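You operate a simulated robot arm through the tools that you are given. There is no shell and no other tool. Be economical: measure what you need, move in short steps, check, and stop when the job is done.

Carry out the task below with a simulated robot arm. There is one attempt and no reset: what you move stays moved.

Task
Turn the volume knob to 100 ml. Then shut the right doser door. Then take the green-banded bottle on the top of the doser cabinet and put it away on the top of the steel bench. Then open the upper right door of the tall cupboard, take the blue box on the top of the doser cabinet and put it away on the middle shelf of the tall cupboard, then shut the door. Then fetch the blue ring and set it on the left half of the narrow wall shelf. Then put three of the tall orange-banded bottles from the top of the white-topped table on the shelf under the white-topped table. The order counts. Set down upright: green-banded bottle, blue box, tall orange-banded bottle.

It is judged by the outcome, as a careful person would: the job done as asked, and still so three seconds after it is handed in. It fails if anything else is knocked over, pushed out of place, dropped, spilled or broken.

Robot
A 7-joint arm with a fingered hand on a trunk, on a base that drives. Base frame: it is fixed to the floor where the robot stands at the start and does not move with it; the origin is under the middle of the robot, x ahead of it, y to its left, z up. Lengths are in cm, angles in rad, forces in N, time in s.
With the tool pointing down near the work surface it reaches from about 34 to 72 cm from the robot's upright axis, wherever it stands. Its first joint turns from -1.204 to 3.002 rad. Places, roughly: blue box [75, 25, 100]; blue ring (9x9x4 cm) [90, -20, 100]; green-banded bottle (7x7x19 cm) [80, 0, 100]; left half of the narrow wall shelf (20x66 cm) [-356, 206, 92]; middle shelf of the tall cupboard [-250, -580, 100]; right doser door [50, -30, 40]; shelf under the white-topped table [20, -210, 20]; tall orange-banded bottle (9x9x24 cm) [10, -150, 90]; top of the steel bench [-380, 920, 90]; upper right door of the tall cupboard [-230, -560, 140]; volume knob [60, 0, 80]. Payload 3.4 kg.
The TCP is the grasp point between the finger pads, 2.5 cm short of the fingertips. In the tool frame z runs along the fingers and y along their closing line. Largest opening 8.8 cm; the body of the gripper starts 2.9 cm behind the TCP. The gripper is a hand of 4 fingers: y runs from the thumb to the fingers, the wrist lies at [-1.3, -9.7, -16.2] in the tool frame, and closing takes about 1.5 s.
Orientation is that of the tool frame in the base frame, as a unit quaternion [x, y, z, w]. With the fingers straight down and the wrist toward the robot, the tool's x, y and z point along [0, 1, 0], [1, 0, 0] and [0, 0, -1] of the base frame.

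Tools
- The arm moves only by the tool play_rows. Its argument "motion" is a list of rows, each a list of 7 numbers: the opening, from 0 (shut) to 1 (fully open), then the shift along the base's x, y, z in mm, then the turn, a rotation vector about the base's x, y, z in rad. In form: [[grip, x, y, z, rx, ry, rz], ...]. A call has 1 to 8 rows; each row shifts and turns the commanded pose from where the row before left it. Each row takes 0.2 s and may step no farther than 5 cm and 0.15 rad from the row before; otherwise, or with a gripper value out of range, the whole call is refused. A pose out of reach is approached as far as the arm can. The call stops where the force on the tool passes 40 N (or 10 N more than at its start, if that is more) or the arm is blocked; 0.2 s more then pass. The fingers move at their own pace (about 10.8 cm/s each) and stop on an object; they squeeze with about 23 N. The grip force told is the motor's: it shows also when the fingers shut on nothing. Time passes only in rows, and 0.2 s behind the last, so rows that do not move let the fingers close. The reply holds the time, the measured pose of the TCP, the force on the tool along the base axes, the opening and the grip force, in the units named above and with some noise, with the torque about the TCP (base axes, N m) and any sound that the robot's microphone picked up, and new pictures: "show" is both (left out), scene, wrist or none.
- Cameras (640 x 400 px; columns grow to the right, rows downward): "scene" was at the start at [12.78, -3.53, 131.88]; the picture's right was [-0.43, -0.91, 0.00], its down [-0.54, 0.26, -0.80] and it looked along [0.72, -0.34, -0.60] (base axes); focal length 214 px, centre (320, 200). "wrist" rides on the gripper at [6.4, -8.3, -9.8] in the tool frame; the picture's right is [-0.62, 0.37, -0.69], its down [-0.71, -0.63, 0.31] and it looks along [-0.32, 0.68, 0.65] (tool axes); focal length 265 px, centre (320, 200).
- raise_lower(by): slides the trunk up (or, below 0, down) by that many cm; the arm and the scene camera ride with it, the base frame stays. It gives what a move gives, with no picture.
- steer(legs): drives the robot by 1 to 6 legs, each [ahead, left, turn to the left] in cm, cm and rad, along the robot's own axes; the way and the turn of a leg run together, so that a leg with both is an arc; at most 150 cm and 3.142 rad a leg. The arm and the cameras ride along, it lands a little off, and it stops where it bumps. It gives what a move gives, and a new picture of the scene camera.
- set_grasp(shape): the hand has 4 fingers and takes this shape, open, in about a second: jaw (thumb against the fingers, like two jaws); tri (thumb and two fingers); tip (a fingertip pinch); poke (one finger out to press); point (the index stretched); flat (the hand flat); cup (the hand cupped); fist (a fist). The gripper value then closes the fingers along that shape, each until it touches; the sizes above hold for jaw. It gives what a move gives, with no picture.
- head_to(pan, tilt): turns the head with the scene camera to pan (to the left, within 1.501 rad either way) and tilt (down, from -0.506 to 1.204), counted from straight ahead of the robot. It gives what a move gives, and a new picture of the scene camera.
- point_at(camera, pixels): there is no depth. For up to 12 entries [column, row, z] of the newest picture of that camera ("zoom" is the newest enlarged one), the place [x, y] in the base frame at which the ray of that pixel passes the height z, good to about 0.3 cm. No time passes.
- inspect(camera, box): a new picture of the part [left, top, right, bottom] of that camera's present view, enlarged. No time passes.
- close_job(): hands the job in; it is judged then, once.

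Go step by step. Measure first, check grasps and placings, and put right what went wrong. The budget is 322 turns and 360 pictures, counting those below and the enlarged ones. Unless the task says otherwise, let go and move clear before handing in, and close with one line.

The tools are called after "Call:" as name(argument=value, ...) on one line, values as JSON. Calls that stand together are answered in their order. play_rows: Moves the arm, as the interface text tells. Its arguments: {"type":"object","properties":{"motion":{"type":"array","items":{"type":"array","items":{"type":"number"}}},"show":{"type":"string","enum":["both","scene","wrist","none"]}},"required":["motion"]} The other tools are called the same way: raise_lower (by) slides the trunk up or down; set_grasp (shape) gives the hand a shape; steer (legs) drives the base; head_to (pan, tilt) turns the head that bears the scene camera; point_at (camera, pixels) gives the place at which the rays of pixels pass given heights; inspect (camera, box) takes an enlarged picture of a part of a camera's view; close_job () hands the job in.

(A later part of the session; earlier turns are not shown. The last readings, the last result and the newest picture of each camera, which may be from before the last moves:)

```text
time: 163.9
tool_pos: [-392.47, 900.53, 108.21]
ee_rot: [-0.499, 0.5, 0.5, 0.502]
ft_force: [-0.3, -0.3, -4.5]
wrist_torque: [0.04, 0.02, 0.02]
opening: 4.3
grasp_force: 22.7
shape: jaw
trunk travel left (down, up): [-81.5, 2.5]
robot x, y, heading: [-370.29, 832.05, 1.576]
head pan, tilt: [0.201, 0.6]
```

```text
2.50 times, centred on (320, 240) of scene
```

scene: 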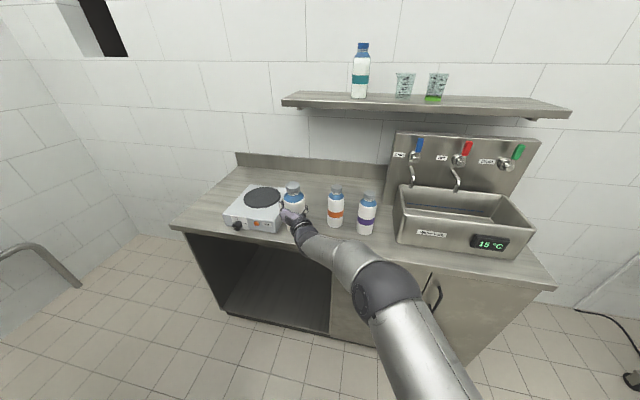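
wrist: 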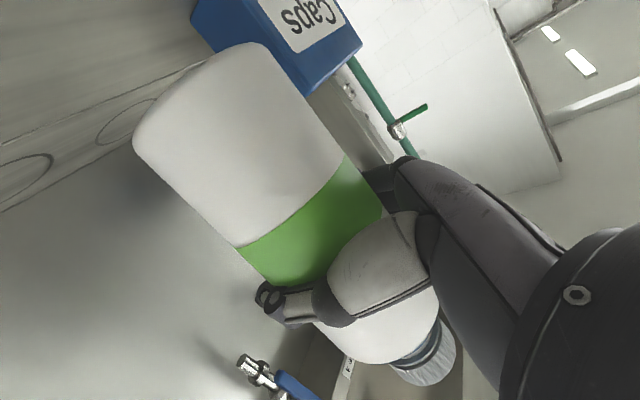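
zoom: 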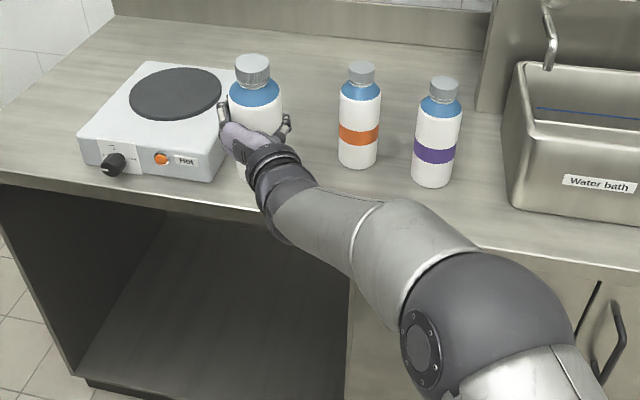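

Clear on both sides. I'll move 8 cm forward, then lower toward the bench.

Call:
play_rows(motion=[[0, -4, 40, 0, 0, 0, 0], [0, 0, 40, 0, 0, 0, 0], [0, 0, 0, -30, 0, 0, 0], [0, 0, 0, -30, 0, 0, 0], [0, 0, 0, 0, 0, 0, 0]], show="both")

Call:
inspect(camera="scene", box=[220, 160, 420, 290])

```text
time: 165.1
tool_pos: [-392.26, 903.26, 103.05]
ee_rot: [-0.5, 0.501, 0.5, 0.5]
ft_force: [0.5, 0.0, -6.1]
wrist_torque: [0.02, 0.01, 0.01]
opening: 4.26
grasp_force: 23.1
shape: jaw
out of reach, approached as far as the arm can: row 1, 2, 4
trunk travel left (down, up): [-81.5, 2.5]
robot x, y, heading: [-370.58, 831.98, 1.574]
head pan, tilt: [0.201, 0.6]
```

scene: 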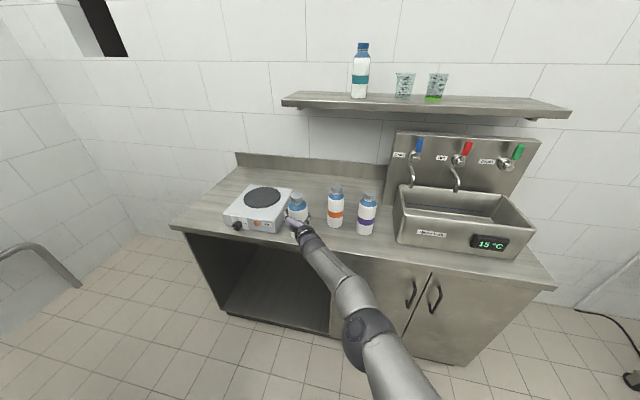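
wrist: 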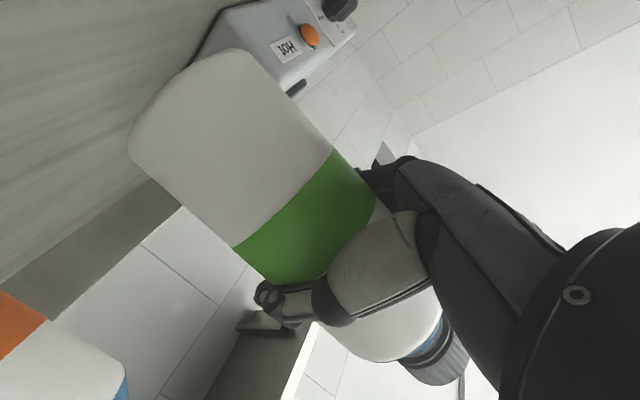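

```text
3.08 times, centred on (320, 225) of scene
```

zoom: 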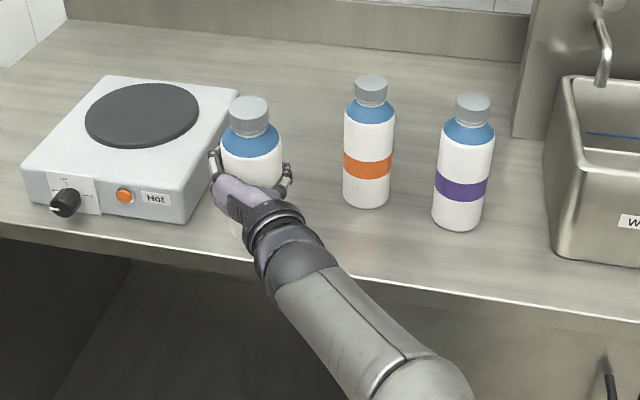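

The arm is at its reach limit, so I'll drive the base forward 6 cm and slightly right to stay centred.

Call:
steer(legs=[[6, -1, 0]])

Call:
inspect(camera="scene", box=[220, 160, 420, 290])

```text
time: 166.1
tool_pos: [-391.33, 909.43, 103.06]
ee_rot: [-0.5, 0.5, 0.499, 0.501]
ft_force: [-0.4, 0.0, -5.6]
wrist_torque: [0.0, -0.01, 0.01]
opening: 4.24
grasp_force: 22.5
shape: jaw
trunk travel left (down, up): [-81.5, 2.5]
robot x, y, heading: [-369.2, 838.05, 1.575]
head pan, tilt: [0.201, 0.6]
```

scene: 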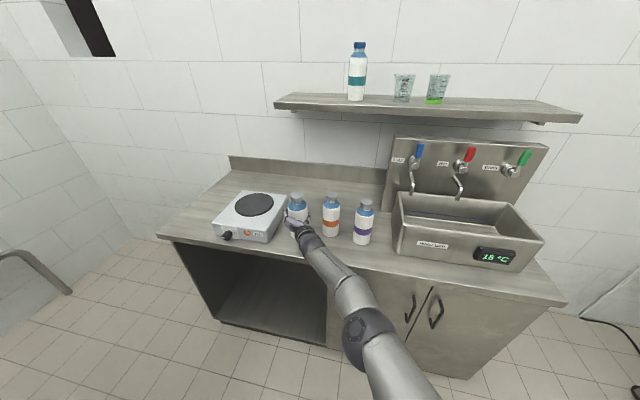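

```text
3.08 times, centred on (320, 225) of scene
```

zoom: 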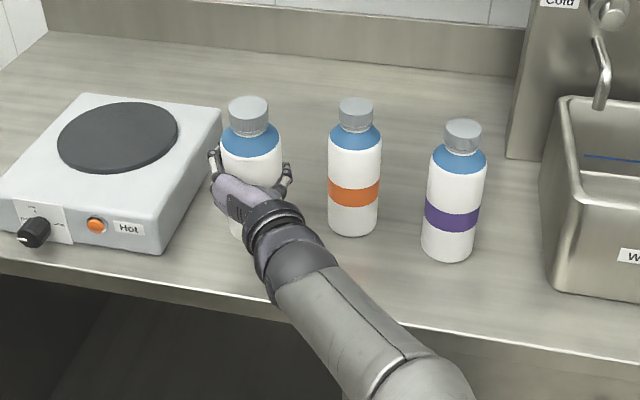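

Well placed in the gap. I'll lower with the trunk in small steps, watching the force.

Call:
raise_lower(by=-2)

Call:
raise_lower(by=-0.7)

```text
time: 166.8
tool_pos: [-391.38, 909.37, 100.98]
ee_rot: [-0.499, 0.501, 0.5, 0.5]
ft_force: [-0.3, 0.3, -5.6]
wrist_torque: [0.03, -0.03, 0.02]
opening: 4.24
grasp_force: 23.3
shape: jaw
trunk travel left (down, up): [-79.5, 4.5]
robot x, y, heading: [-369.46, 838.09, 1.58]
head pan, tilt: [0.201, 0.6]
```

```text
time: 167.3
tool_pos: [-391.38, 909.27, 100.34]
ee_rot: [-0.5, 0.501, 0.5, 0.5]
ft_force: [-0.4, -1.0, -4.8]
wrist_torque: [-0.03, -0.02, -0.01]
opening: 4.22
grasp_force: 22.8
shape: jaw
trunk travel left (down, up): [-78.8, 5.2]
robot x, y, heading: [-369.53, 837.91, 1.577]
head pan, tilt: [0.201, 0.6]
```

Call:
raise_lower(by=-0.5)

Call:
raise_lower(by=-0.4)

Call:
play_rows(motion=[[0, 0, 0, 0, 0, 0, 0]], show="wrist")

```text
time: 167.9
tool_pos: [-391.33, 909.34, 99.84]
ee_rot: [-0.499, 0.5, 0.5, 0.501]
ft_force: [0.7, 0.7, -5.2]
wrist_torque: [0.02, 0.0, 0.0]
opening: 4.25
grasp_force: 23.4
shape: jaw
trunk travel left (down, up): [-78.3, 5.7]
robot x, y, heading: [-369.58, 837.92, 1.578]
head pan, tilt: [0.201, 0.6]
```

```text
time: 168.4
tool_pos: [-391.38, 909.25, 99.43]
ee_rot: [-0.5, 0.5, 0.499, 0.501]
ft_force: [0.3, 0.3, -5.3]
wrist_torque: [0.01, 0.0, 0.0]
opening: 4.22
grasp_force: 22.9
shape: jaw
trunk travel left (down, up): [-77.9, 6.1]
robot x, y, heading: [-369.66, 838.02, 1.577]
head pan, tilt: [0.201, 0.6]
```

```text
time: 168.8
tool_pos: [-391.35, 909.23, 99.44]
ee_rot: [-0.499, 0.5, 0.5, 0.501]
ft_force: [0.3, 0.4, -6.1]
wrist_torque: [-0.01, -0.01, 0.0]
opening: 4.23
grasp_force: 22.9
shape: jaw
trunk travel left (down, up): [-77.9, 6.1]
robot x, y, heading: [-369.6, 838.13, 1.577]
head pan, tilt: [0.201, 0.6]
```

wrist: 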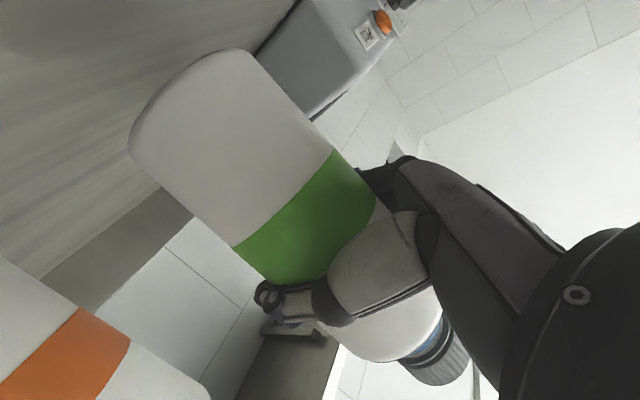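

Not yet touching. I'll keep lowering in small steps.

Call:
raise_lower(by=-0.5)

Call:
raise_lower(by=-0.5)

Call:
raise_lower(by=-0.4)

```text
time: 169.3
tool_pos: [-391.31, 909.26, 98.96]
ee_rot: [-0.499, 0.499, 0.5, 0.501]
ft_force: [0.4, 0.3, -5.8]
wrist_torque: [0.02, -0.01, -0.01]
opening: 4.24
grasp_force: 23.6
shape: jaw
trunk travel left (down, up): [-77.4, 6.6]
robot x, y, heading: [-369.58, 837.81, 1.576]
head pan, tilt: [0.201, 0.6]
```

```text
time: 169.9
tool_pos: [-391.42, 909.33, 98.56]
ee_rot: [-0.499, 0.5, 0.5, 0.501]
ft_force: [0.6, -0.5, -5.5]
wrist_torque: [0.02, 0.01, 0.0]
opening: 4.25
grasp_force: 22.8
shape: jaw
trunk travel left (down, up): [-76.9, 7.1]
robot x, y, heading: [-369.63, 838.16, 1.581]
head pan, tilt: [0.201, 0.6]
```

```text
time: 170.4
tool_pos: [-391.34, 909.09, 97.98]
ee_rot: [-0.499, 0.5, 0.499, 0.502]
ft_force: [-0.4, 0.5, -5.5]
wrist_torque: [0.02, 0.0, -0.01]
opening: 4.24
grasp_force: 22.8
shape: jaw
trunk travel left (down, up): [-76.5, 7.5]
robot x, y, heading: [-369.8, 837.88, 1.578]
head pan, tilt: [0.201, 0.6]
```

Call:
inspect(camera="scene", box=[270, 170, 370, 270])

Call:
inspect(camera="wrist", box=[0, 0, 300, 250])

```text
4.00 times, centred on (320, 220) of scene
```

zoom: 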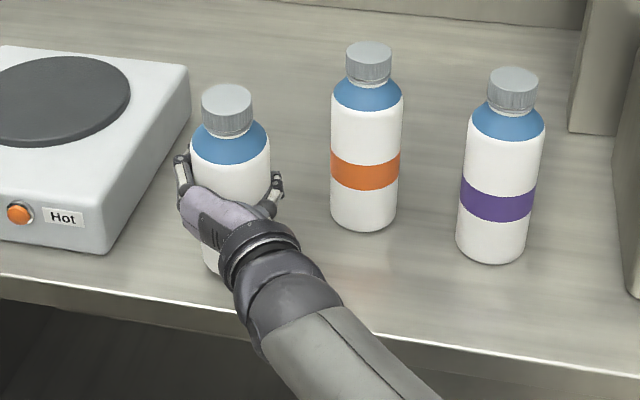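

```text
1.60 times, centred on (150, 125) of wrist
```

zoom: 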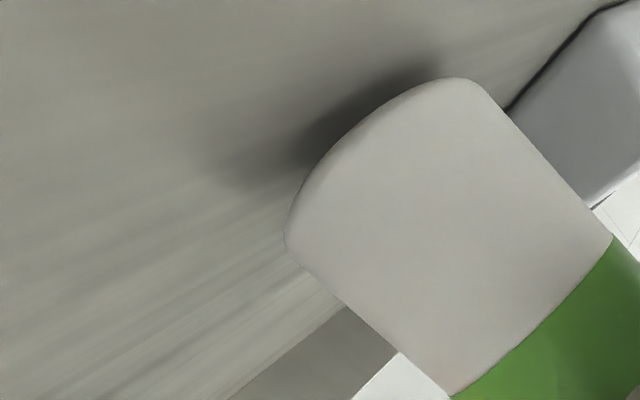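

The contact shadow shows a gap of only 1–2 cm, so I'll continue slowly.

Call:
raise_lower(by=-0.5)

Call:
raise_lower(by=-0.4)

Call:
raise_lower(by=-0.3)

Call:
inspect(camera="wrist", box=[0, 0, 300, 250])

```text
time: 170.9
tool_pos: [-391.4, 909.16, 97.6]
ee_rot: [-0.499, 0.5, 0.5, 0.501]
ft_force: [-0.9, 1.0, -4.1]
wrist_torque: [0.05, -0.01, 0.0]
opening: 4.22
grasp_force: 23.5
shape: jaw
trunk travel left (down, up): [-76.0, 8.0]
robot x, y, heading: [-369.53, 838.18, 1.58]
head pan, tilt: [0.201, 0.6]
```

```text
time: 171.5
tool_pos: [-391.34, 909.16, 97.37]
ee_rot: [-0.497, 0.499, 0.501, 0.502]
ft_force: [-2.3, 3.7, 6.3]
wrist_torque: [0.04, 0.11, 0.0]
opening: 4.23
grasp_force: 22.7
shape: jaw
trunk travel left (down, up): [-75.6, 8.4]
robot x, y, heading: [-369.68, 837.83, 1.576]
head pan, tilt: [0.201, 0.6]
```

```text
time: 172.0
tool_pos: [-391.36, 909.1, 97.35]
ee_rot: [-0.496, 0.499, 0.502, 0.503]
ft_force: [-5.2, 6.0, 17.6]
wrist_torque: [0.09, 0.3, -0.08]
opening: 4.24
grasp_force: 22.8
shape: jaw
trunk travel left (down, up): [-75.3, 8.7]
robot x, y, heading: [-369.31, 837.82, 1.578]
head pan, tilt: [0.201, 0.6]
```

```text
1.60 times, centred on (150, 125) of wrist
```

zoom: 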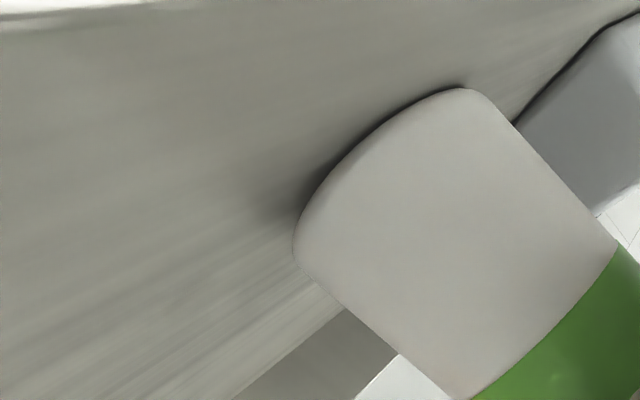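

It is seated on the bench. I'll ease the load a little, release, and back off along the hand's axis.

Call:
raise_lower(by=0.25)

Call:
play_rows(motion=[[0.5, 0, 0, 0, 0, 0, 0], [1, 0, 0, 0, 0, 0, 0], [1, 0, 0, 0, 0, 0, 0], [1, 0, 0, 0, 0, 0, 0], [1, 0, 0, 0, 0, 0, 0], [1, 0, 0, 0, 0, 0, 0]], show="both")

Call:
inspect(camera="scene", box=[270, 170, 370, 270])

```text
time: 172.5
tool_pos: [-391.27, 909.12, 97.21]
ee_rot: [-0.499, 0.5, 0.501, 0.501]
ft_force: [-1.6, 4.3, 12.7]
wrist_torque: [0.0, 0.14, -0.04]
opening: 4.19
grasp_force: 23.1
shape: jaw
trunk travel left (down, up): [-75.6, 8.5]
robot x, y, heading: [-369.04, 838.01, 1.577]
head pan, tilt: [0.201, 0.6]
```

```text
time: 173.9
tool_pos: [-391.35, 909.25, 97.15]
ee_rot: [-0.499, 0.5, 0.5, 0.501]
ft_force: [-0.5, -1.1, 0.1]
wrist_torque: [-0.02, -0.02, -0.02]
opening: 8.76
grasp_force: 0.0
shape: jaw
trunk travel left (down, up): [-75.6, 8.5]
robot x, y, heading: [-369.21, 837.96, 1.585]
head pan, tilt: [0.201, 0.6]
```

scene: 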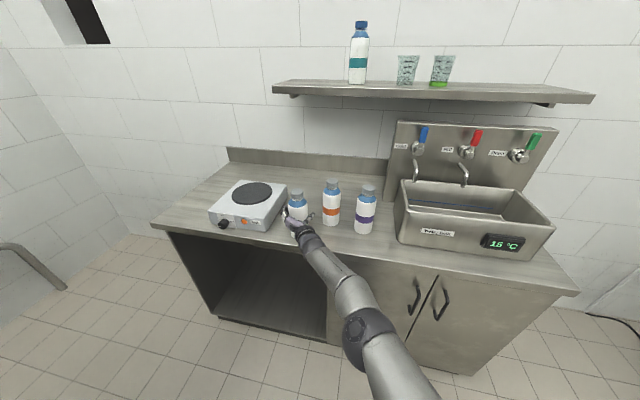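
wrist: 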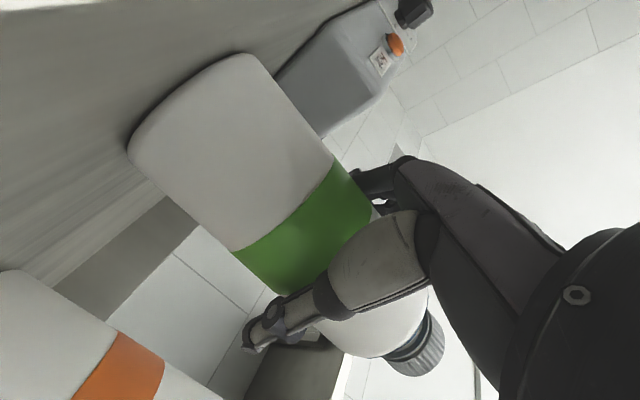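

```text
4.00 times, centred on (320, 220) of scene
```

zoom: 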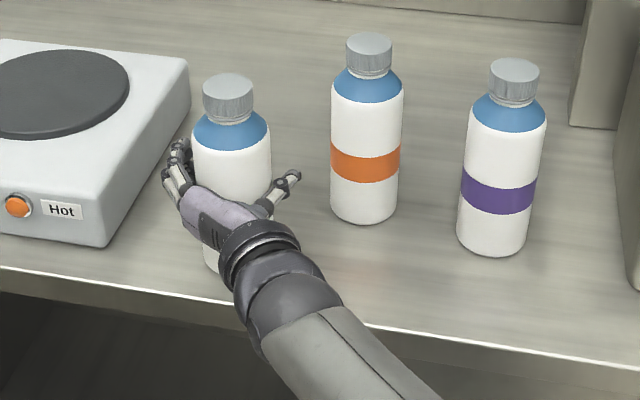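

Released and upright. I'll back away straight.

Call:
steer(legs=[[-14, 0, 0], [-24, -3, 0]])

Call:
inspect(camera="scene", box=[210, 120, 450, 270])

```text
time: 176.6
tool_pos: [-387.88, 871.07, 97.24]
ee_rot: [-0.498, 0.501, 0.5, 0.502]
ft_force: [-0.3, -1.0, -1.1]
wrist_torque: [0.03, 0.0, 0.01]
opening: 8.75
grasp_force: 0.1
shape: jaw
trunk travel left (down, up): [-75.6, 8.5]
robot x, y, heading: [-366.42, 799.99, 1.575]
head pan, tilt: [0.201, 0.6]
```

scene: 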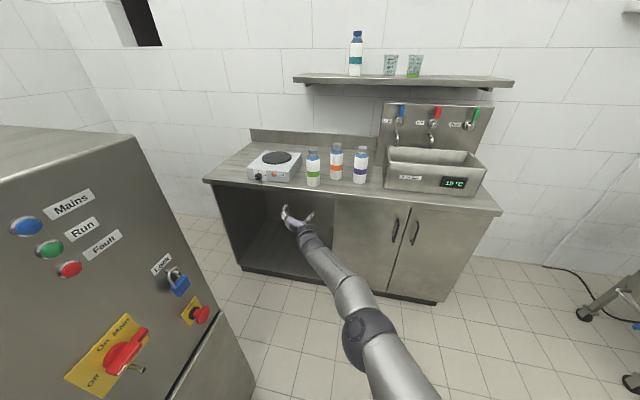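

```text
2.67 times, centred on (330, 195) of scene
```

zoom: 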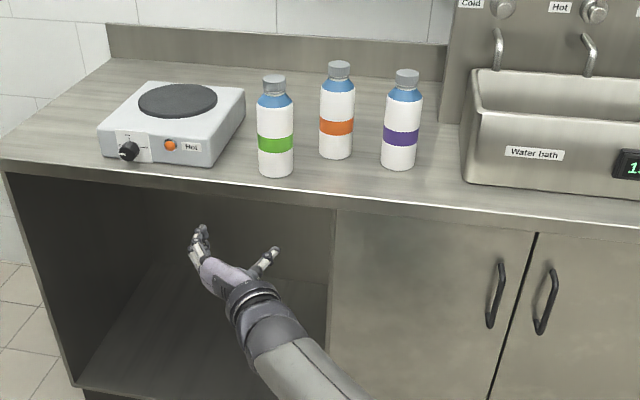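

The green-banded bottle stands upright on the bench beside its siblings. Now I'll tuck the arm back to its travel pose and retrace the route, keeping the elbow away from the table.

Call:
play_rows(motion=[[1, 40, -15, 20, 0, 0, 0], [1, 40, -15, 20, 0, 0, 0], [1, 40, -15, 20, 0, 0, 0], [1, 40, -15, 20, 0, 0, 0], [1, 40, -15, 20, 0, 0, 0], [1, 40, -15, 0, 0, 0, 0], [1, 30, -10, 0, 0, 0, 0]], show="none")

Call:
steer(legs=[[0, -44, 0], [0, 0, 1.565], [-130, -2, 0]])

```text
time: 178.2
tool_pos: [-360.88, 860.94, 107.18]
ee_rot: [-0.498, 0.501, 0.5, 0.501]
ft_force: [0.2, 0.0, 0.3]
wrist_torque: [0.01, -0.01, -0.01]
opening: 8.77
grasp_force: 0.0
shape: jaw
trunk travel left (down, up): [-75.6, 8.5]
robot x, y, heading: [-366.16, 799.83, 1.576]
head pan, tilt: [0.201, 0.6]
```

```text
time: 190.8
tool_pos: [-253.14, 807.2, 107.15]
ee_rot: [-0.706, 0.009, 0.708, 0.009]
ft_force: [0.0, 0.0, -0.4]
wrist_torque: [0.03, -0.01, 0.01]
opening: 8.77
grasp_force: 0.2
shape: jaw
trunk travel left (down, up): [-75.6, 8.5]
robot x, y, heading: [-191.77, 800.56, 3.126]
head pan, tilt: [0.201, 0.6]
```

scene: 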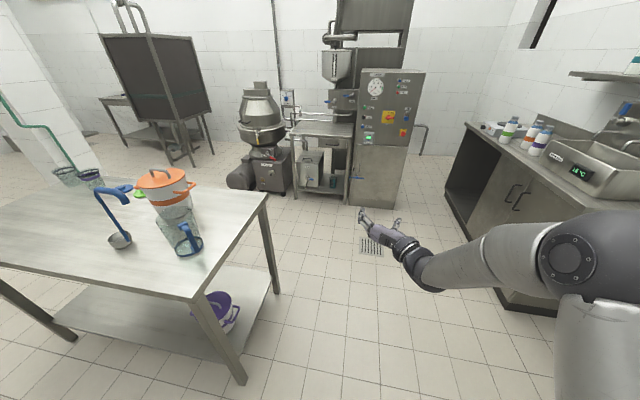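

Call:
steer(legs=[[-142, 0, 0], [0, 0, 1.586], [140, 10, 0], [140, 30, 0]])

Call:
head_to(pan=0, tilt=0.4)

```text
time: 215.3
tool_pos: [-12.3, 454.2, 107.11]
ee_rot: [-0.501, -0.497, 0.502, -0.499]
ft_force: [0.3, 0.6, -1.1]
wrist_torque: [-0.01, -0.02, -0.01]
opening: 8.77
grasp_force: 0.1
shape: jaw
trunk travel left (down, up): [-75.6, 8.5]
robot x, y, heading: [-6.75, 515.71, -1.574]
head pan, tilt: [0.201, 0.6]
```

scene: 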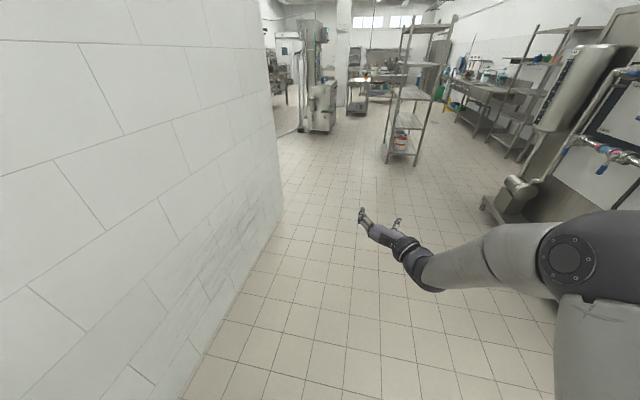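

```text
time: 216.1
tool_pos: [-12.36, 454.37, 107.04]
ee_rot: [-0.501, -0.498, 0.503, -0.498]
ft_force: [-0.1, 0.6, 0.4]
wrist_torque: [-0.05, 0.04, -0.02]
opening: 8.77
grasp_force: 0.0
shape: jaw
trunk travel left (down, up): [-75.6, 8.5]
robot x, y, heading: [-7.19, 515.46, -1.572]
head pan, tilt: [0.0, 0.4]
```

scene: 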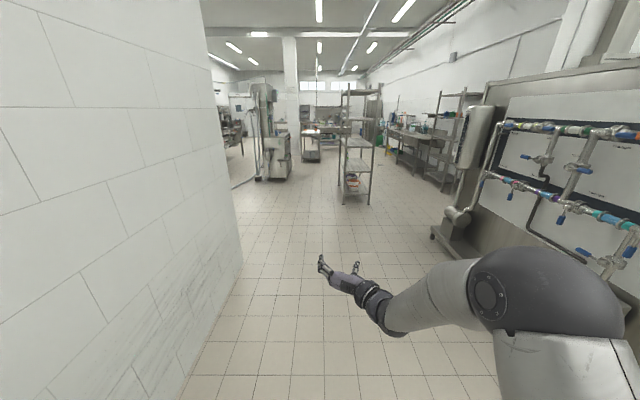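

The corridor is clear. I'll continue south between the rack and the doser, then shift west.

Call:
steer(legs=[[140, 20, 0], [150, 0, 0], [140, 0, 0], [120, 0, 0], [0, -140, 0]])

```text
time: 249.2
tool_pos: [-124.32, -103.95, 107.11]
ee_rot: [0.492, 0.506, -0.493, 0.508]
ft_force: [-0.3, 0.2, 0.4]
wrist_torque: [-0.01, -0.02, -0.01]
opening: 8.78
grasp_force: 0.1
shape: jaw
trunk travel left (down, up): [-75.6, 8.5]
robot x, y, heading: [-120.9, -42.08, -1.537]
head pan, tilt: [0.0, 0.4]
```

scene: 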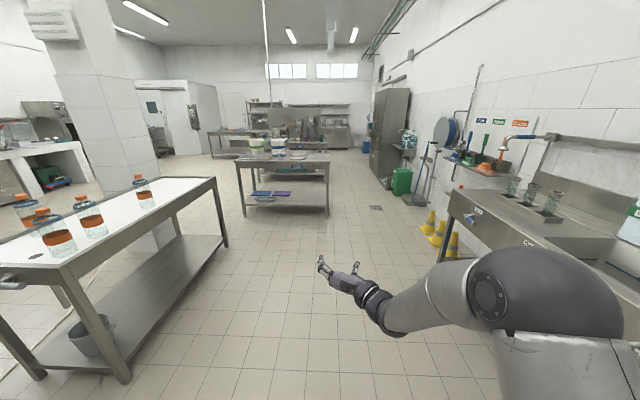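

Call:
inspect(camera="scene", box=[320, 60, 480, 240])

Call:
point_at(camera="scene", pixels=[[125, 382, 0], [227, 246, 0], [327, 217, 0], [246, 217, 0], [374, 178, 0], [397, 177, 0], [402, 195, 0], [430, 205, 0], [426, 235, 0], [455, 255, 0], [448, 218, 88], [370, 176, 0]])

```text
2.22 times, centred on (400, 150) of scene
```

zoom: 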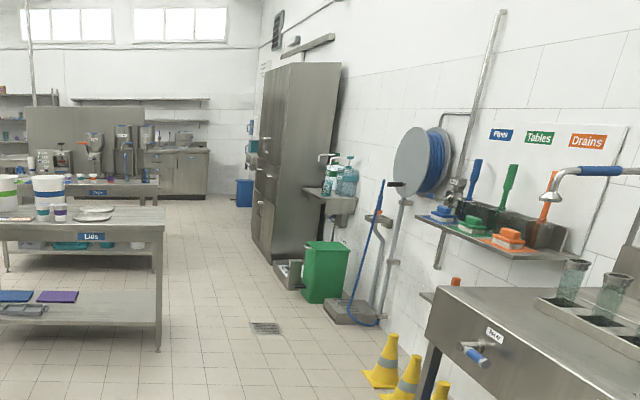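

```text
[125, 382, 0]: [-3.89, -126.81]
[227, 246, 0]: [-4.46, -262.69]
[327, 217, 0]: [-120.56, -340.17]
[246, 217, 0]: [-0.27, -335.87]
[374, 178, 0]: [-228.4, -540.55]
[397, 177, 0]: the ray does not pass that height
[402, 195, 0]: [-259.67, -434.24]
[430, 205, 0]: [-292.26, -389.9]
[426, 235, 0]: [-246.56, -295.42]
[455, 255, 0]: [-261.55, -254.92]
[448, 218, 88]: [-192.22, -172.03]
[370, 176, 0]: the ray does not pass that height
```

The cupboard is on the west wall with its doors facing east, near x≈−225, y −540…−630. I'll drive down the aisle, staying clear of the sink bench and the "Lids" table.

Call:
steer(legs=[[140, -8, -0.034], [110, -50, 0]])

```text
time: 262.0
tool_pos: [-182.5, -354.67, 107.08]
ee_rot: [-0.504, -0.494, 0.505, -0.496]
ft_force: [-0.3, 0.8, -0.7]
wrist_torque: [-0.01, -0.01, 0.02]
opening: 8.79
grasp_force: 0.0
shape: jaw
trunk travel left (down, up): [-75.6, 8.5]
robot x, y, heading: [-176.62, -293.09, -1.581]
head pan, tilt: [0.0, 0.4]
```

scene: 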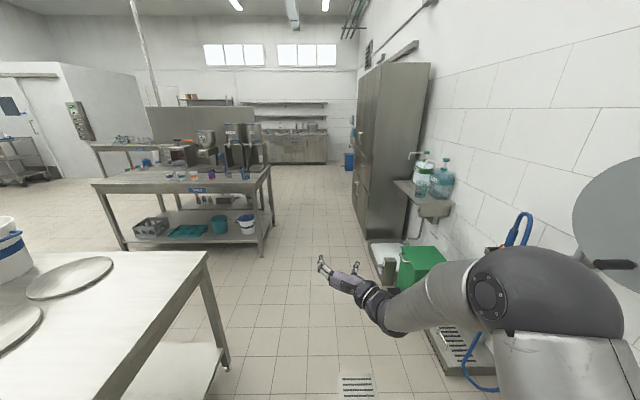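

Call:
inspect(camera="scene", box=[330, 50, 450, 260])

Call:
point_at(camera="scene", pixels=[[369, 240, 0], [352, 205, 0], [262, 255, 0], [273, 227, 0], [123, 250, 0], [228, 368, 0], [383, 63, 185], [360, 75, 185], [420, 240, 0], [271, 166, 88], [258, 178, 88]])

```text
1.90 times, centred on (390, 155) of scene
```

zoom: 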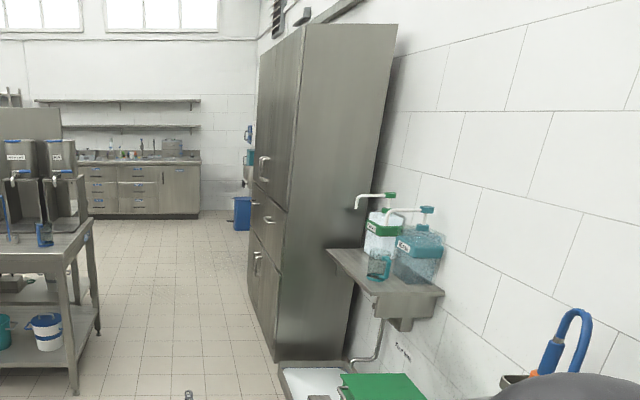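

```text
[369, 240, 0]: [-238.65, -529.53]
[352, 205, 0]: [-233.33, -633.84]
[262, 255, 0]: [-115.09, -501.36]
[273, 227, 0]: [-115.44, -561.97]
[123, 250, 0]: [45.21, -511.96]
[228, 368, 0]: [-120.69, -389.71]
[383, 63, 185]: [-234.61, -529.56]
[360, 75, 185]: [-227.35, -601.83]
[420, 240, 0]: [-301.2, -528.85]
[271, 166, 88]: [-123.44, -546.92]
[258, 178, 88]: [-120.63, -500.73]
```

The cupboard front is at x≈−236, y −530…−630, and the upper right door hinges at the north edge, with its handle near the middle. I'll drive past the dispenser table and face the cupboard from its south half.

Call:
steer(legs=[[145, 12, 0.01], [145, 2, 0], [35, 15, 0], [0, 0, -1.571]])

Call:
head_to(pan=-0.3, tilt=0.25)

```text
time: 281.9
tool_pos: [-216.1, -611.05, 107.01]
ee_rot: [-0.706, 0.02, 0.707, 0.02]
ft_force: [-0.6, -0.2, -0.1]
wrist_torque: [-0.02, 0.02, 0.0]
opening: 8.77
grasp_force: 0.1
shape: jaw
trunk travel left (down, up): [-75.6, 8.5]
robot x, y, heading: [-155.5, -619.24, 3.093]
head pan, tilt: [0.0, 0.4]
```

scene: 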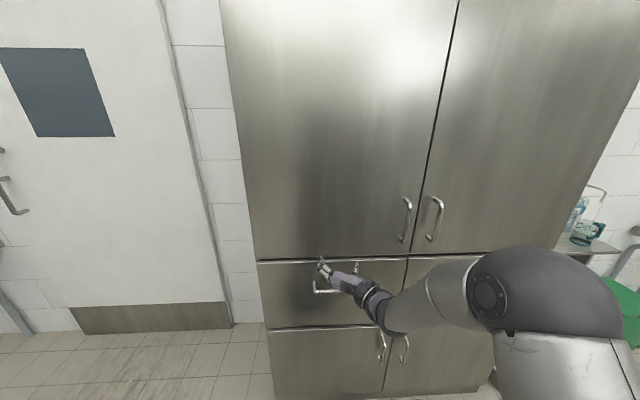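

```text
time: 282.7
tool_pos: [-216.17, -611.11, 107.1]
ee_rot: [-0.706, 0.02, 0.708, 0.02]
ft_force: [0.0, -0.7, -0.1]
wrist_torque: [-0.03, 0.0, 0.01]
opening: 8.76
grasp_force: 0.0
shape: jaw
trunk travel left (down, up): [-75.6, 8.5]
robot x, y, heading: [-155.35, -619.71, 3.094]
head pan, tilt: [-0.3, 0.25]
```

scene: 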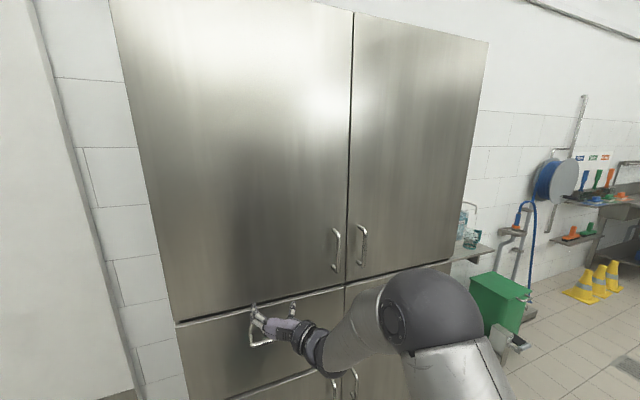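

Call:
point_at(camera="scene", pixels=[[361, 228, 115], [361, 228, 120], [363, 262, 105], [363, 262, 110], [346, 283, 100], [346, 283, 95], [452, 257, 100], [452, 257, 95], [176, 322, 100], [176, 322, 95], [335, 230, 115], [488, 42, 190]])

Call:
inspect(camera="scene", box=[290, 200, 410, 300])

```text
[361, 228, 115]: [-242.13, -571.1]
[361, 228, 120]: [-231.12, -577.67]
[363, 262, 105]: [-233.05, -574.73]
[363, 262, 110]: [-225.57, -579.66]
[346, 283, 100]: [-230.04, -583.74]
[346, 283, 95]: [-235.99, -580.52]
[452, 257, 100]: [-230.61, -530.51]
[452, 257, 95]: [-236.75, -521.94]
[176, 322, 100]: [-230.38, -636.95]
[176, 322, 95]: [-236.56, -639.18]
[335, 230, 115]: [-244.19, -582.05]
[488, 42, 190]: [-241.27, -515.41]
```

```text
4.00 times, centred on (350, 250) of scene
```

zoom: 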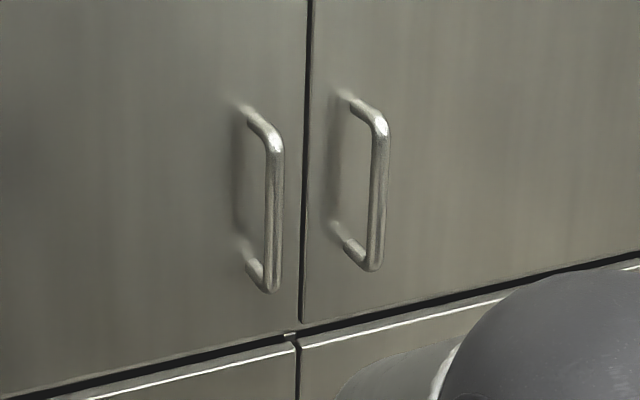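

The right-door handle bar is at about (−231, −577), z 106–120. I'll shift the base north and straighten its heading.

Call:
steer(legs=[[0, -24, 0.048]])

Call:
play_rows(motion=[[0.5, 0, 0, 30, 0, 0, 0], [0.5, 0, 0, 30, 0, 0, 0], [0.5, 0, 0, 0, 0, 0, 0]], show="both")

```text
time: 284.5
tool_pos: [-215.72, -589.57, 106.99]
ee_rot: [-0.706, 0.004, 0.708, 0.005]
ft_force: [-0.5, 0.4, 0.0]
wrist_torque: [-0.02, 0.02, -0.01]
opening: 8.8
grasp_force: 0.0
shape: jaw
trunk travel left (down, up): [-75.6, 8.5]
robot x, y, heading: [-154.67, -595.19, 3.135]
head pan, tilt: [-0.3, 0.25]
```

scene: 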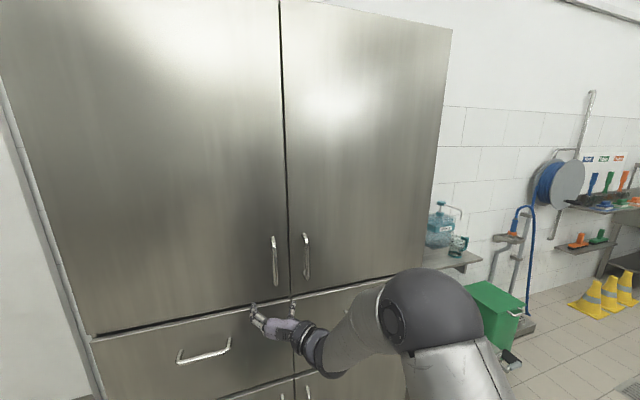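

```text
time: 285.3
tool_pos: [-215.95, -589.6, 113.29]
ee_rot: [-0.707, 0.005, 0.707, 0.005]
ft_force: [-0.1, -0.3, 0.0]
wrist_torque: [0.0, -0.03, 0.01]
opening: 4.47
grasp_force: 0.0
shape: jaw
trunk travel left (down, up): [-75.6, 8.5]
robot x, y, heading: [-154.25, -595.54, 3.137]
head pan, tilt: [-0.3, 0.25]
```

scene: 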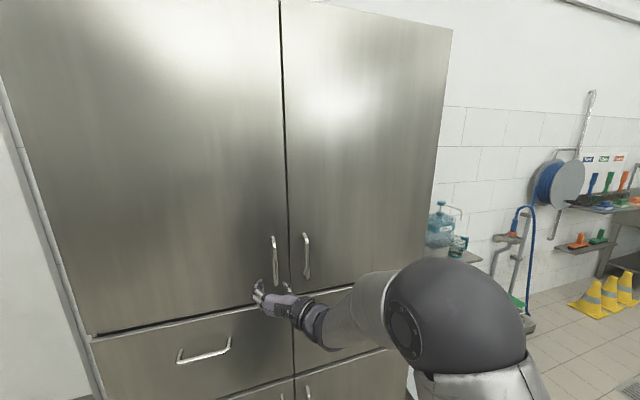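
wrist: 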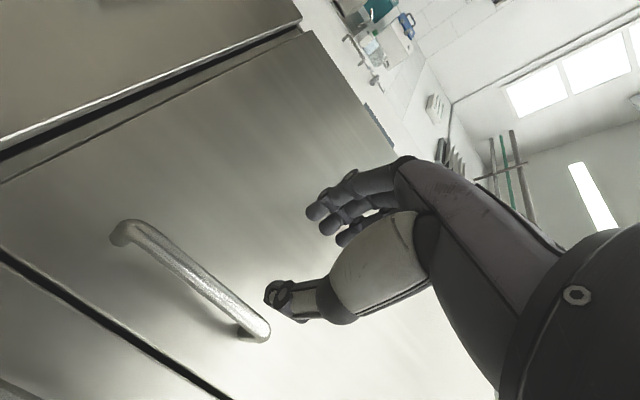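

Call:
point_at(camera="scene", pixels=[[308, 238, 118], [308, 238, 120], [308, 274, 106], [308, 274, 108], [276, 240, 118], [276, 240, 120], [292, 288, 95], [450, 30, 190]])

Call:
point_at(camera="wrist", pixels=[[140, 228, 118], [140, 228, 120], [262, 332, 106], [262, 332, 108]])

Call:
inspect(camera="scene", box=[240, 210, 360, 330])

```text
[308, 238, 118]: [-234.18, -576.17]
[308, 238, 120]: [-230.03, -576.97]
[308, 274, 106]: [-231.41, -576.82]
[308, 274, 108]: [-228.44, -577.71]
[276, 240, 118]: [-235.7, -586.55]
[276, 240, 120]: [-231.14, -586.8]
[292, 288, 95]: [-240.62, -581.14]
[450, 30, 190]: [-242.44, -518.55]
```

```text
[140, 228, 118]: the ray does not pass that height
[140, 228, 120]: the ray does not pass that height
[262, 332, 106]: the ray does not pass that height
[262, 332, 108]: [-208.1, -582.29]
```

```text
3.33 times, centred on (300, 270) of scene
```

zoom: 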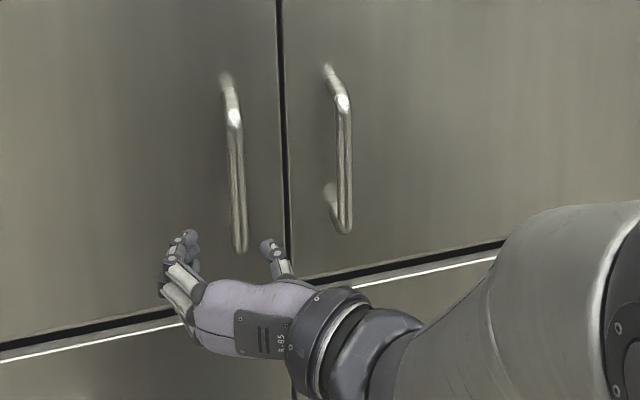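

The bar is at (−231.5, −576.8), z 106–119. I'll shift the hand north, then advance around the bar.

Call:
play_rows(motion=[[0.55, 0, 42, 0, 0, 0, 0], [0.55, 0, 42, 0, 0, 0, 0], [0.55, 0, 43, 0, 0, 0, 0], [0.55, -30, 0, 0, 0, 0, 0], [0.55, -40, 0, 0, 0, 0, 0], [0.55, 0, 0, 0, 0, 0, 0]], show="both")

Call:
inspect(camera="scene", box=[240, 210, 360, 330])

```text
time: 286.7
tool_pos: [-222.93, -576.85, 113.34]
ee_rot: [-0.705, 0.005, 0.709, 0.005]
ft_force: [0.2, 0.7, 0.1]
wrist_torque: [0.01, 0.01, 0.01]
opening: 4.8
grasp_force: 0.2
shape: jaw
trunk travel left (down, up): [-75.6, 8.5]
robot x, y, heading: [-154.85, -595.35, 3.137]
head pan, tilt: [-0.3, 0.25]
```

scene: 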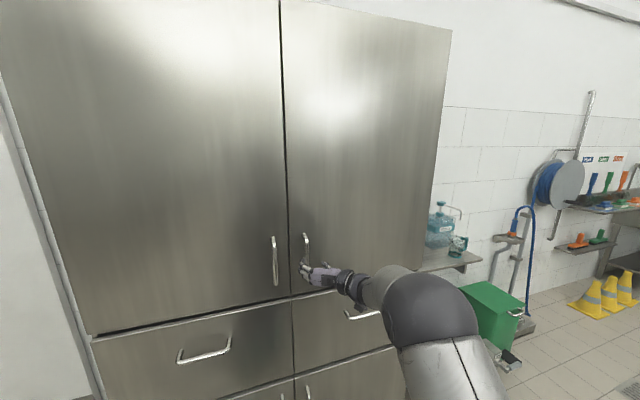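
wrist: 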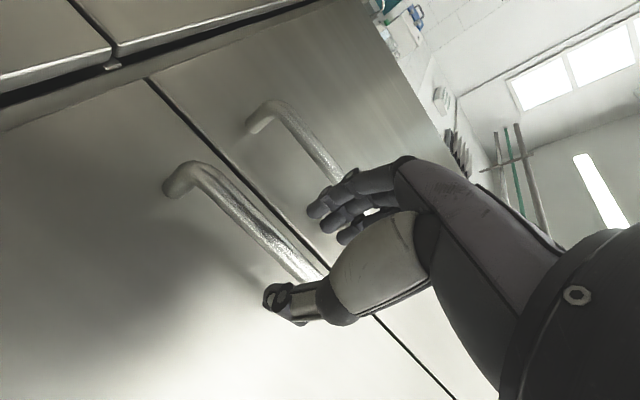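

```text
3.33 times, centred on (300, 270) of scene
```

zoom: 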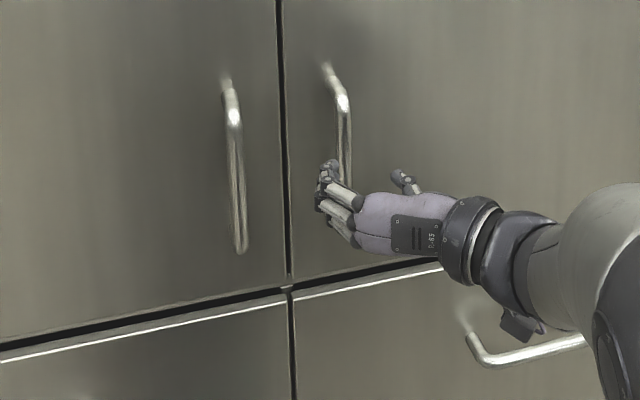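

The bar lies between fingers and thumb. I'll advance 8 cm and close.

Call:
play_rows(motion=[[0.55, -30, 0, 0, 0, 0, 0], [0.55, -30, 0, 0, 0, 0, 0], [0.55, -20, 0, 0, 0, 0, 0], [0, 0, 0, 0, 0, 0, 0], [0, 0, 0, 0, 0, 0, 0], [0, 0, 0, 0, 0, 0, 0], [0, 0, 0, 0, 0, 0, 0]], show="both")

Call:
inspect(camera="scene", box=[240, 210, 360, 330])

```text
time: 288.3
tool_pos: [-229.75, -577.49, 113.74]
ee_rot: [-0.704, 0.003, 0.711, 0.004]
ft_force: [33.4, -10.9, -0.1]
wrist_torque: [-0.09, -0.3, 0.51]
opening: 1.16
grasp_force: 23.3
shape: jaw
trunk travel left (down, up): [-75.6, 8.5]
robot x, y, heading: [-154.73, -595.66, 3.139]
head pan, tilt: [-0.3, 0.25]
```

scene: 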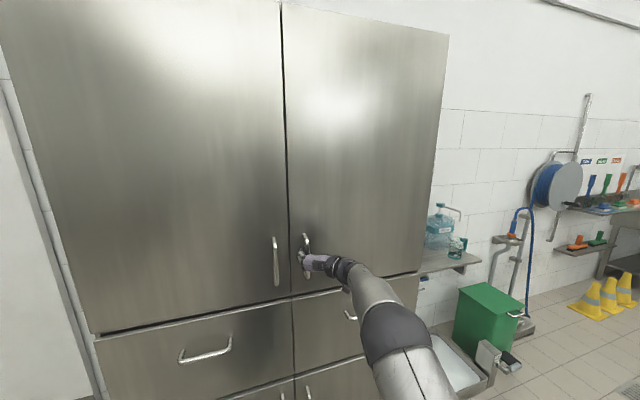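
wrist: 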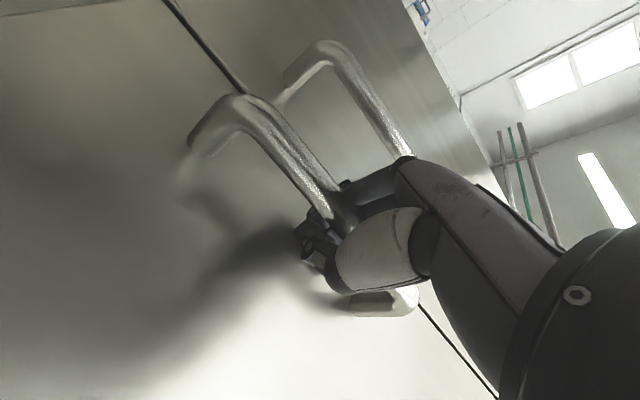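

```text
3.33 times, centred on (300, 270) of scene
```

zoom: 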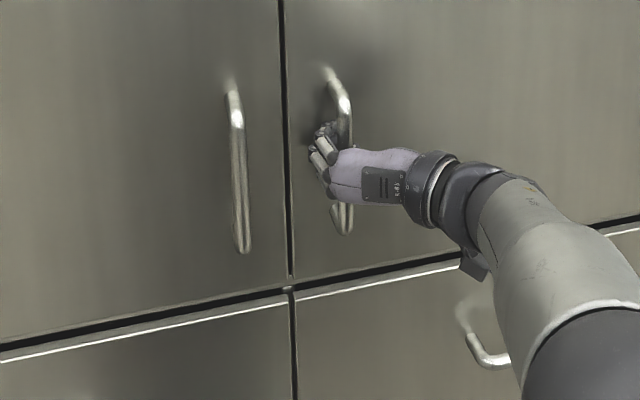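

The bar is gripped. I'll pull along the door's arc.

Call:
play_rows(motion=[[0, 36, 5, 0, 0, 0, 0.05], [0, 36, 8, 0, 0, 0, 0.05], [0, 35, 10, 0, 0, 0, 0.05], [0, 34, 12, 0, 0, 0, 0.05]], show="scene")

```text
time: 289.3
tool_pos: [-216.25, -574.02, 113.31]
ee_rot: [0.704, 0.068, -0.704, 0.066]
ft_force: [6.8, -16.0, -7.6]
wrist_torque: [0.08, 0.1, -0.16]
opening: 1.03
grasp_force: 23.3
shape: jaw
trunk travel left (down, up): [-75.6, 8.5]
robot x, y, heading: [-154.62, -595.21, 3.138]
head pan, tilt: [-0.3, 0.25]
```

scene: 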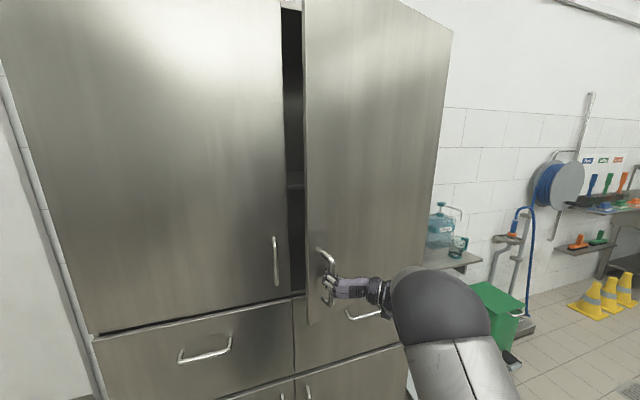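

The door is opening. I'll continue along the arc.

Call:
play_rows(motion=[[0, 34, 14, 0, 0, 0, 0.06], [0, 32, 17, 0, 0, 0, 0.06], [0, 31, 20, 0, 0, 0, 0.06], [0, 28, 22, 0, 0, 0, 0.06]], show="scene")

```text
time: 290.3
tool_pos: [-204.17, -567.49, 113.39]
ee_rot: [0.692, 0.148, -0.691, 0.15]
ft_force: [17.2, -21.7, -4.1]
wrist_torque: [-0.02, 0.0, -0.3]
opening: 1.06
grasp_force: 22.8
shape: jaw
trunk travel left (down, up): [-75.6, 8.5]
robot x, y, heading: [-154.46, -595.55, 3.138]
head pan, tilt: [-0.3, 0.25]
stopped in row 4: the force on the tool passed its limit at 41 N (the readings are from after the stop); the commanded pose is now the measured one
```

scene: 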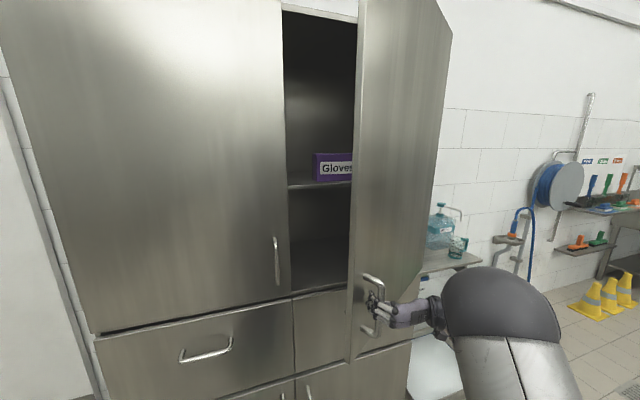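

The door is about 33° open. I'll release the handle, back out, and move the hand around to the inside edge.

Call:
play_rows(motion=[[0.6, 0, 0, 0, 0, 0, 0], [0.6, 0, 0, 0, 0, 0, 0], [0.6, 0, 0, 0, 0, 0, 0], [0.6, 30, 8, 0, 0, 0, 0], [0.6, 40, 10, 0, 0, 0, 0], [0.6, 30, 0, 0, 0, 0, 0]], show="scene")

```text
time: 291.7
tool_pos: [-194.65, -564.89, 113.12]
ee_rot: [-0.691, -0.145, 0.692, -0.147]
ft_force: [-0.8, 0.3, -0.5]
wrist_torque: [0.0, 0.03, -0.03]
opening: 5.31
grasp_force: 0.1
shape: jaw
trunk travel left (down, up): [-75.6, 8.5]
robot x, y, heading: [-154.68, -595.7, 3.136]
head pan, tilt: [-0.3, 0.25]
```

scene: 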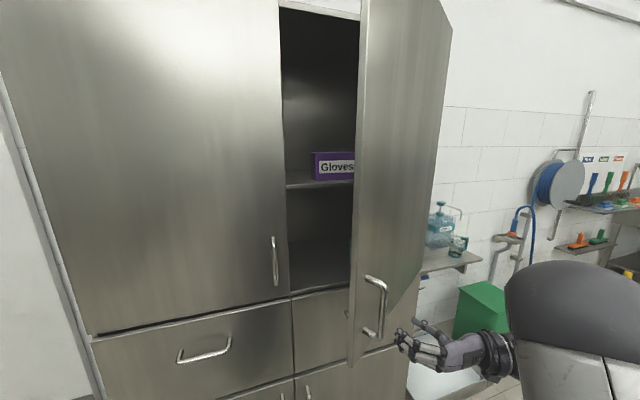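

Call:
steer(legs=[[-4, 0, 0], [0, 32, 0]])

```text
time: 294.3
tool_pos: [-190.93, -596.89, 113.03]
ee_rot: [0.692, 0.144, -0.692, 0.147]
ft_force: [-0.3, -0.2, 0.4]
wrist_torque: [-0.02, 0.01, 0.0]
opening: 5.29
grasp_force: 0.1
shape: jaw
trunk travel left (down, up): [-75.6, 8.5]
robot x, y, heading: [-150.83, -627.22, 3.139]
head pan, tilt: [-0.3, 0.25]
```

scene: 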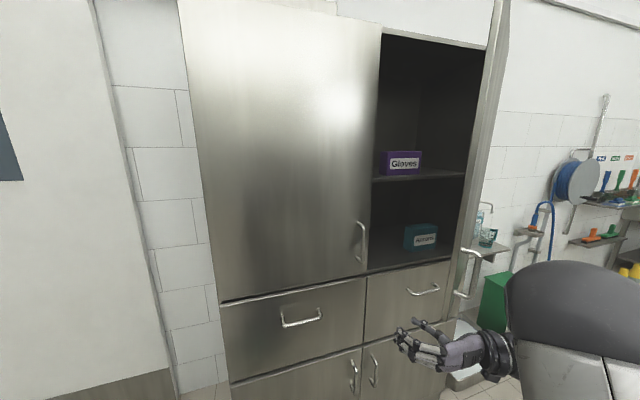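

Inside I see a shelf with "Gloves" and, below it, a floor with "Aprons". Now I'll tuck the fingers to a fist, reach in past the door edge, and push the door wider from inside.

Call:
set_grasp(shape="fist")

Call:
play_rows(motion=[[0, -40, 0, 0, 0, 0, 0], [0, -40, 0, 0, 0, 0, 0], [0, -40, 0, 0, 0, 0, 0], [0, -40, 0, 0, 0, 0, 0], [0, -40, 0, 0, 0, 0, 0], [0, 0, 20, 0, 0, 0, 0], [0, 0, 20, 0, 0, 0, 0]], show="scene")

```text
time: 295.2
tool_pos: [-190.99, -596.95, 113.09]
ee_rot: [-0.692, -0.144, 0.692, -0.147]
ft_force: [0.3, -0.2, 0.3]
wrist_torque: [0.0, -0.03, -0.04]
opening: 0.0
grasp_force: 0.1
shape: fist
trunk travel left (down, up): [-75.6, 8.5]
robot x, y, heading: [-150.25, -627.33, 3.14]
head pan, tilt: [-0.3, 0.25]
```

```text
time: 296.8
tool_pos: [-211.01, -592.83, 113.18]
ee_rot: [-0.692, -0.144, 0.692, -0.147]
ft_force: [0.6, -0.6, -0.2]
wrist_torque: [0.02, -0.01, 0.04]
opening: 0.03
grasp_force: 0.0
shape: fist
trunk travel left (down, up): [-75.6, 8.5]
robot x, y, heading: [-150.61, -627.24, 3.133]
head pan, tilt: [-0.3, 0.25]
```

scene: 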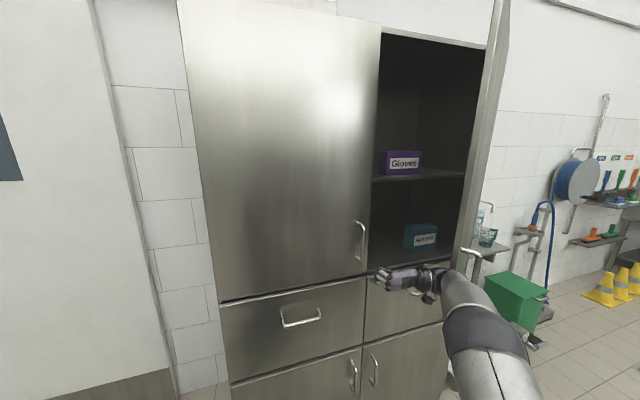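

The forearm is now just inside the door edge. I'll drive north in a short step to swing it.

Call:
steer(legs=[[0, -22, 0]])

```text
time: 297.7
tool_pos: [-210.28, -591.87, 113.44]
ee_rot: [0.691, 0.149, -0.69, 0.153]
ft_force: [0.3, -0.1, 0.4]
wrist_torque: [-0.01, 0.0, 0.0]
opening: 0.0
grasp_force: 0.1
shape: fist
trunk travel left (down, up): [-75.6, 8.5]
robot x, y, heading: [-150.64, -625.1, 3.14]
head pan, tilt: [-0.3, 0.25]
stopped in leg 1: the robot was blocked; the commanded pose is now the measured one
```

scene: 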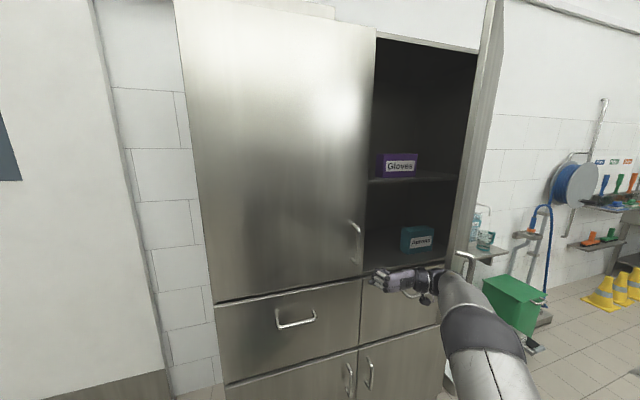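

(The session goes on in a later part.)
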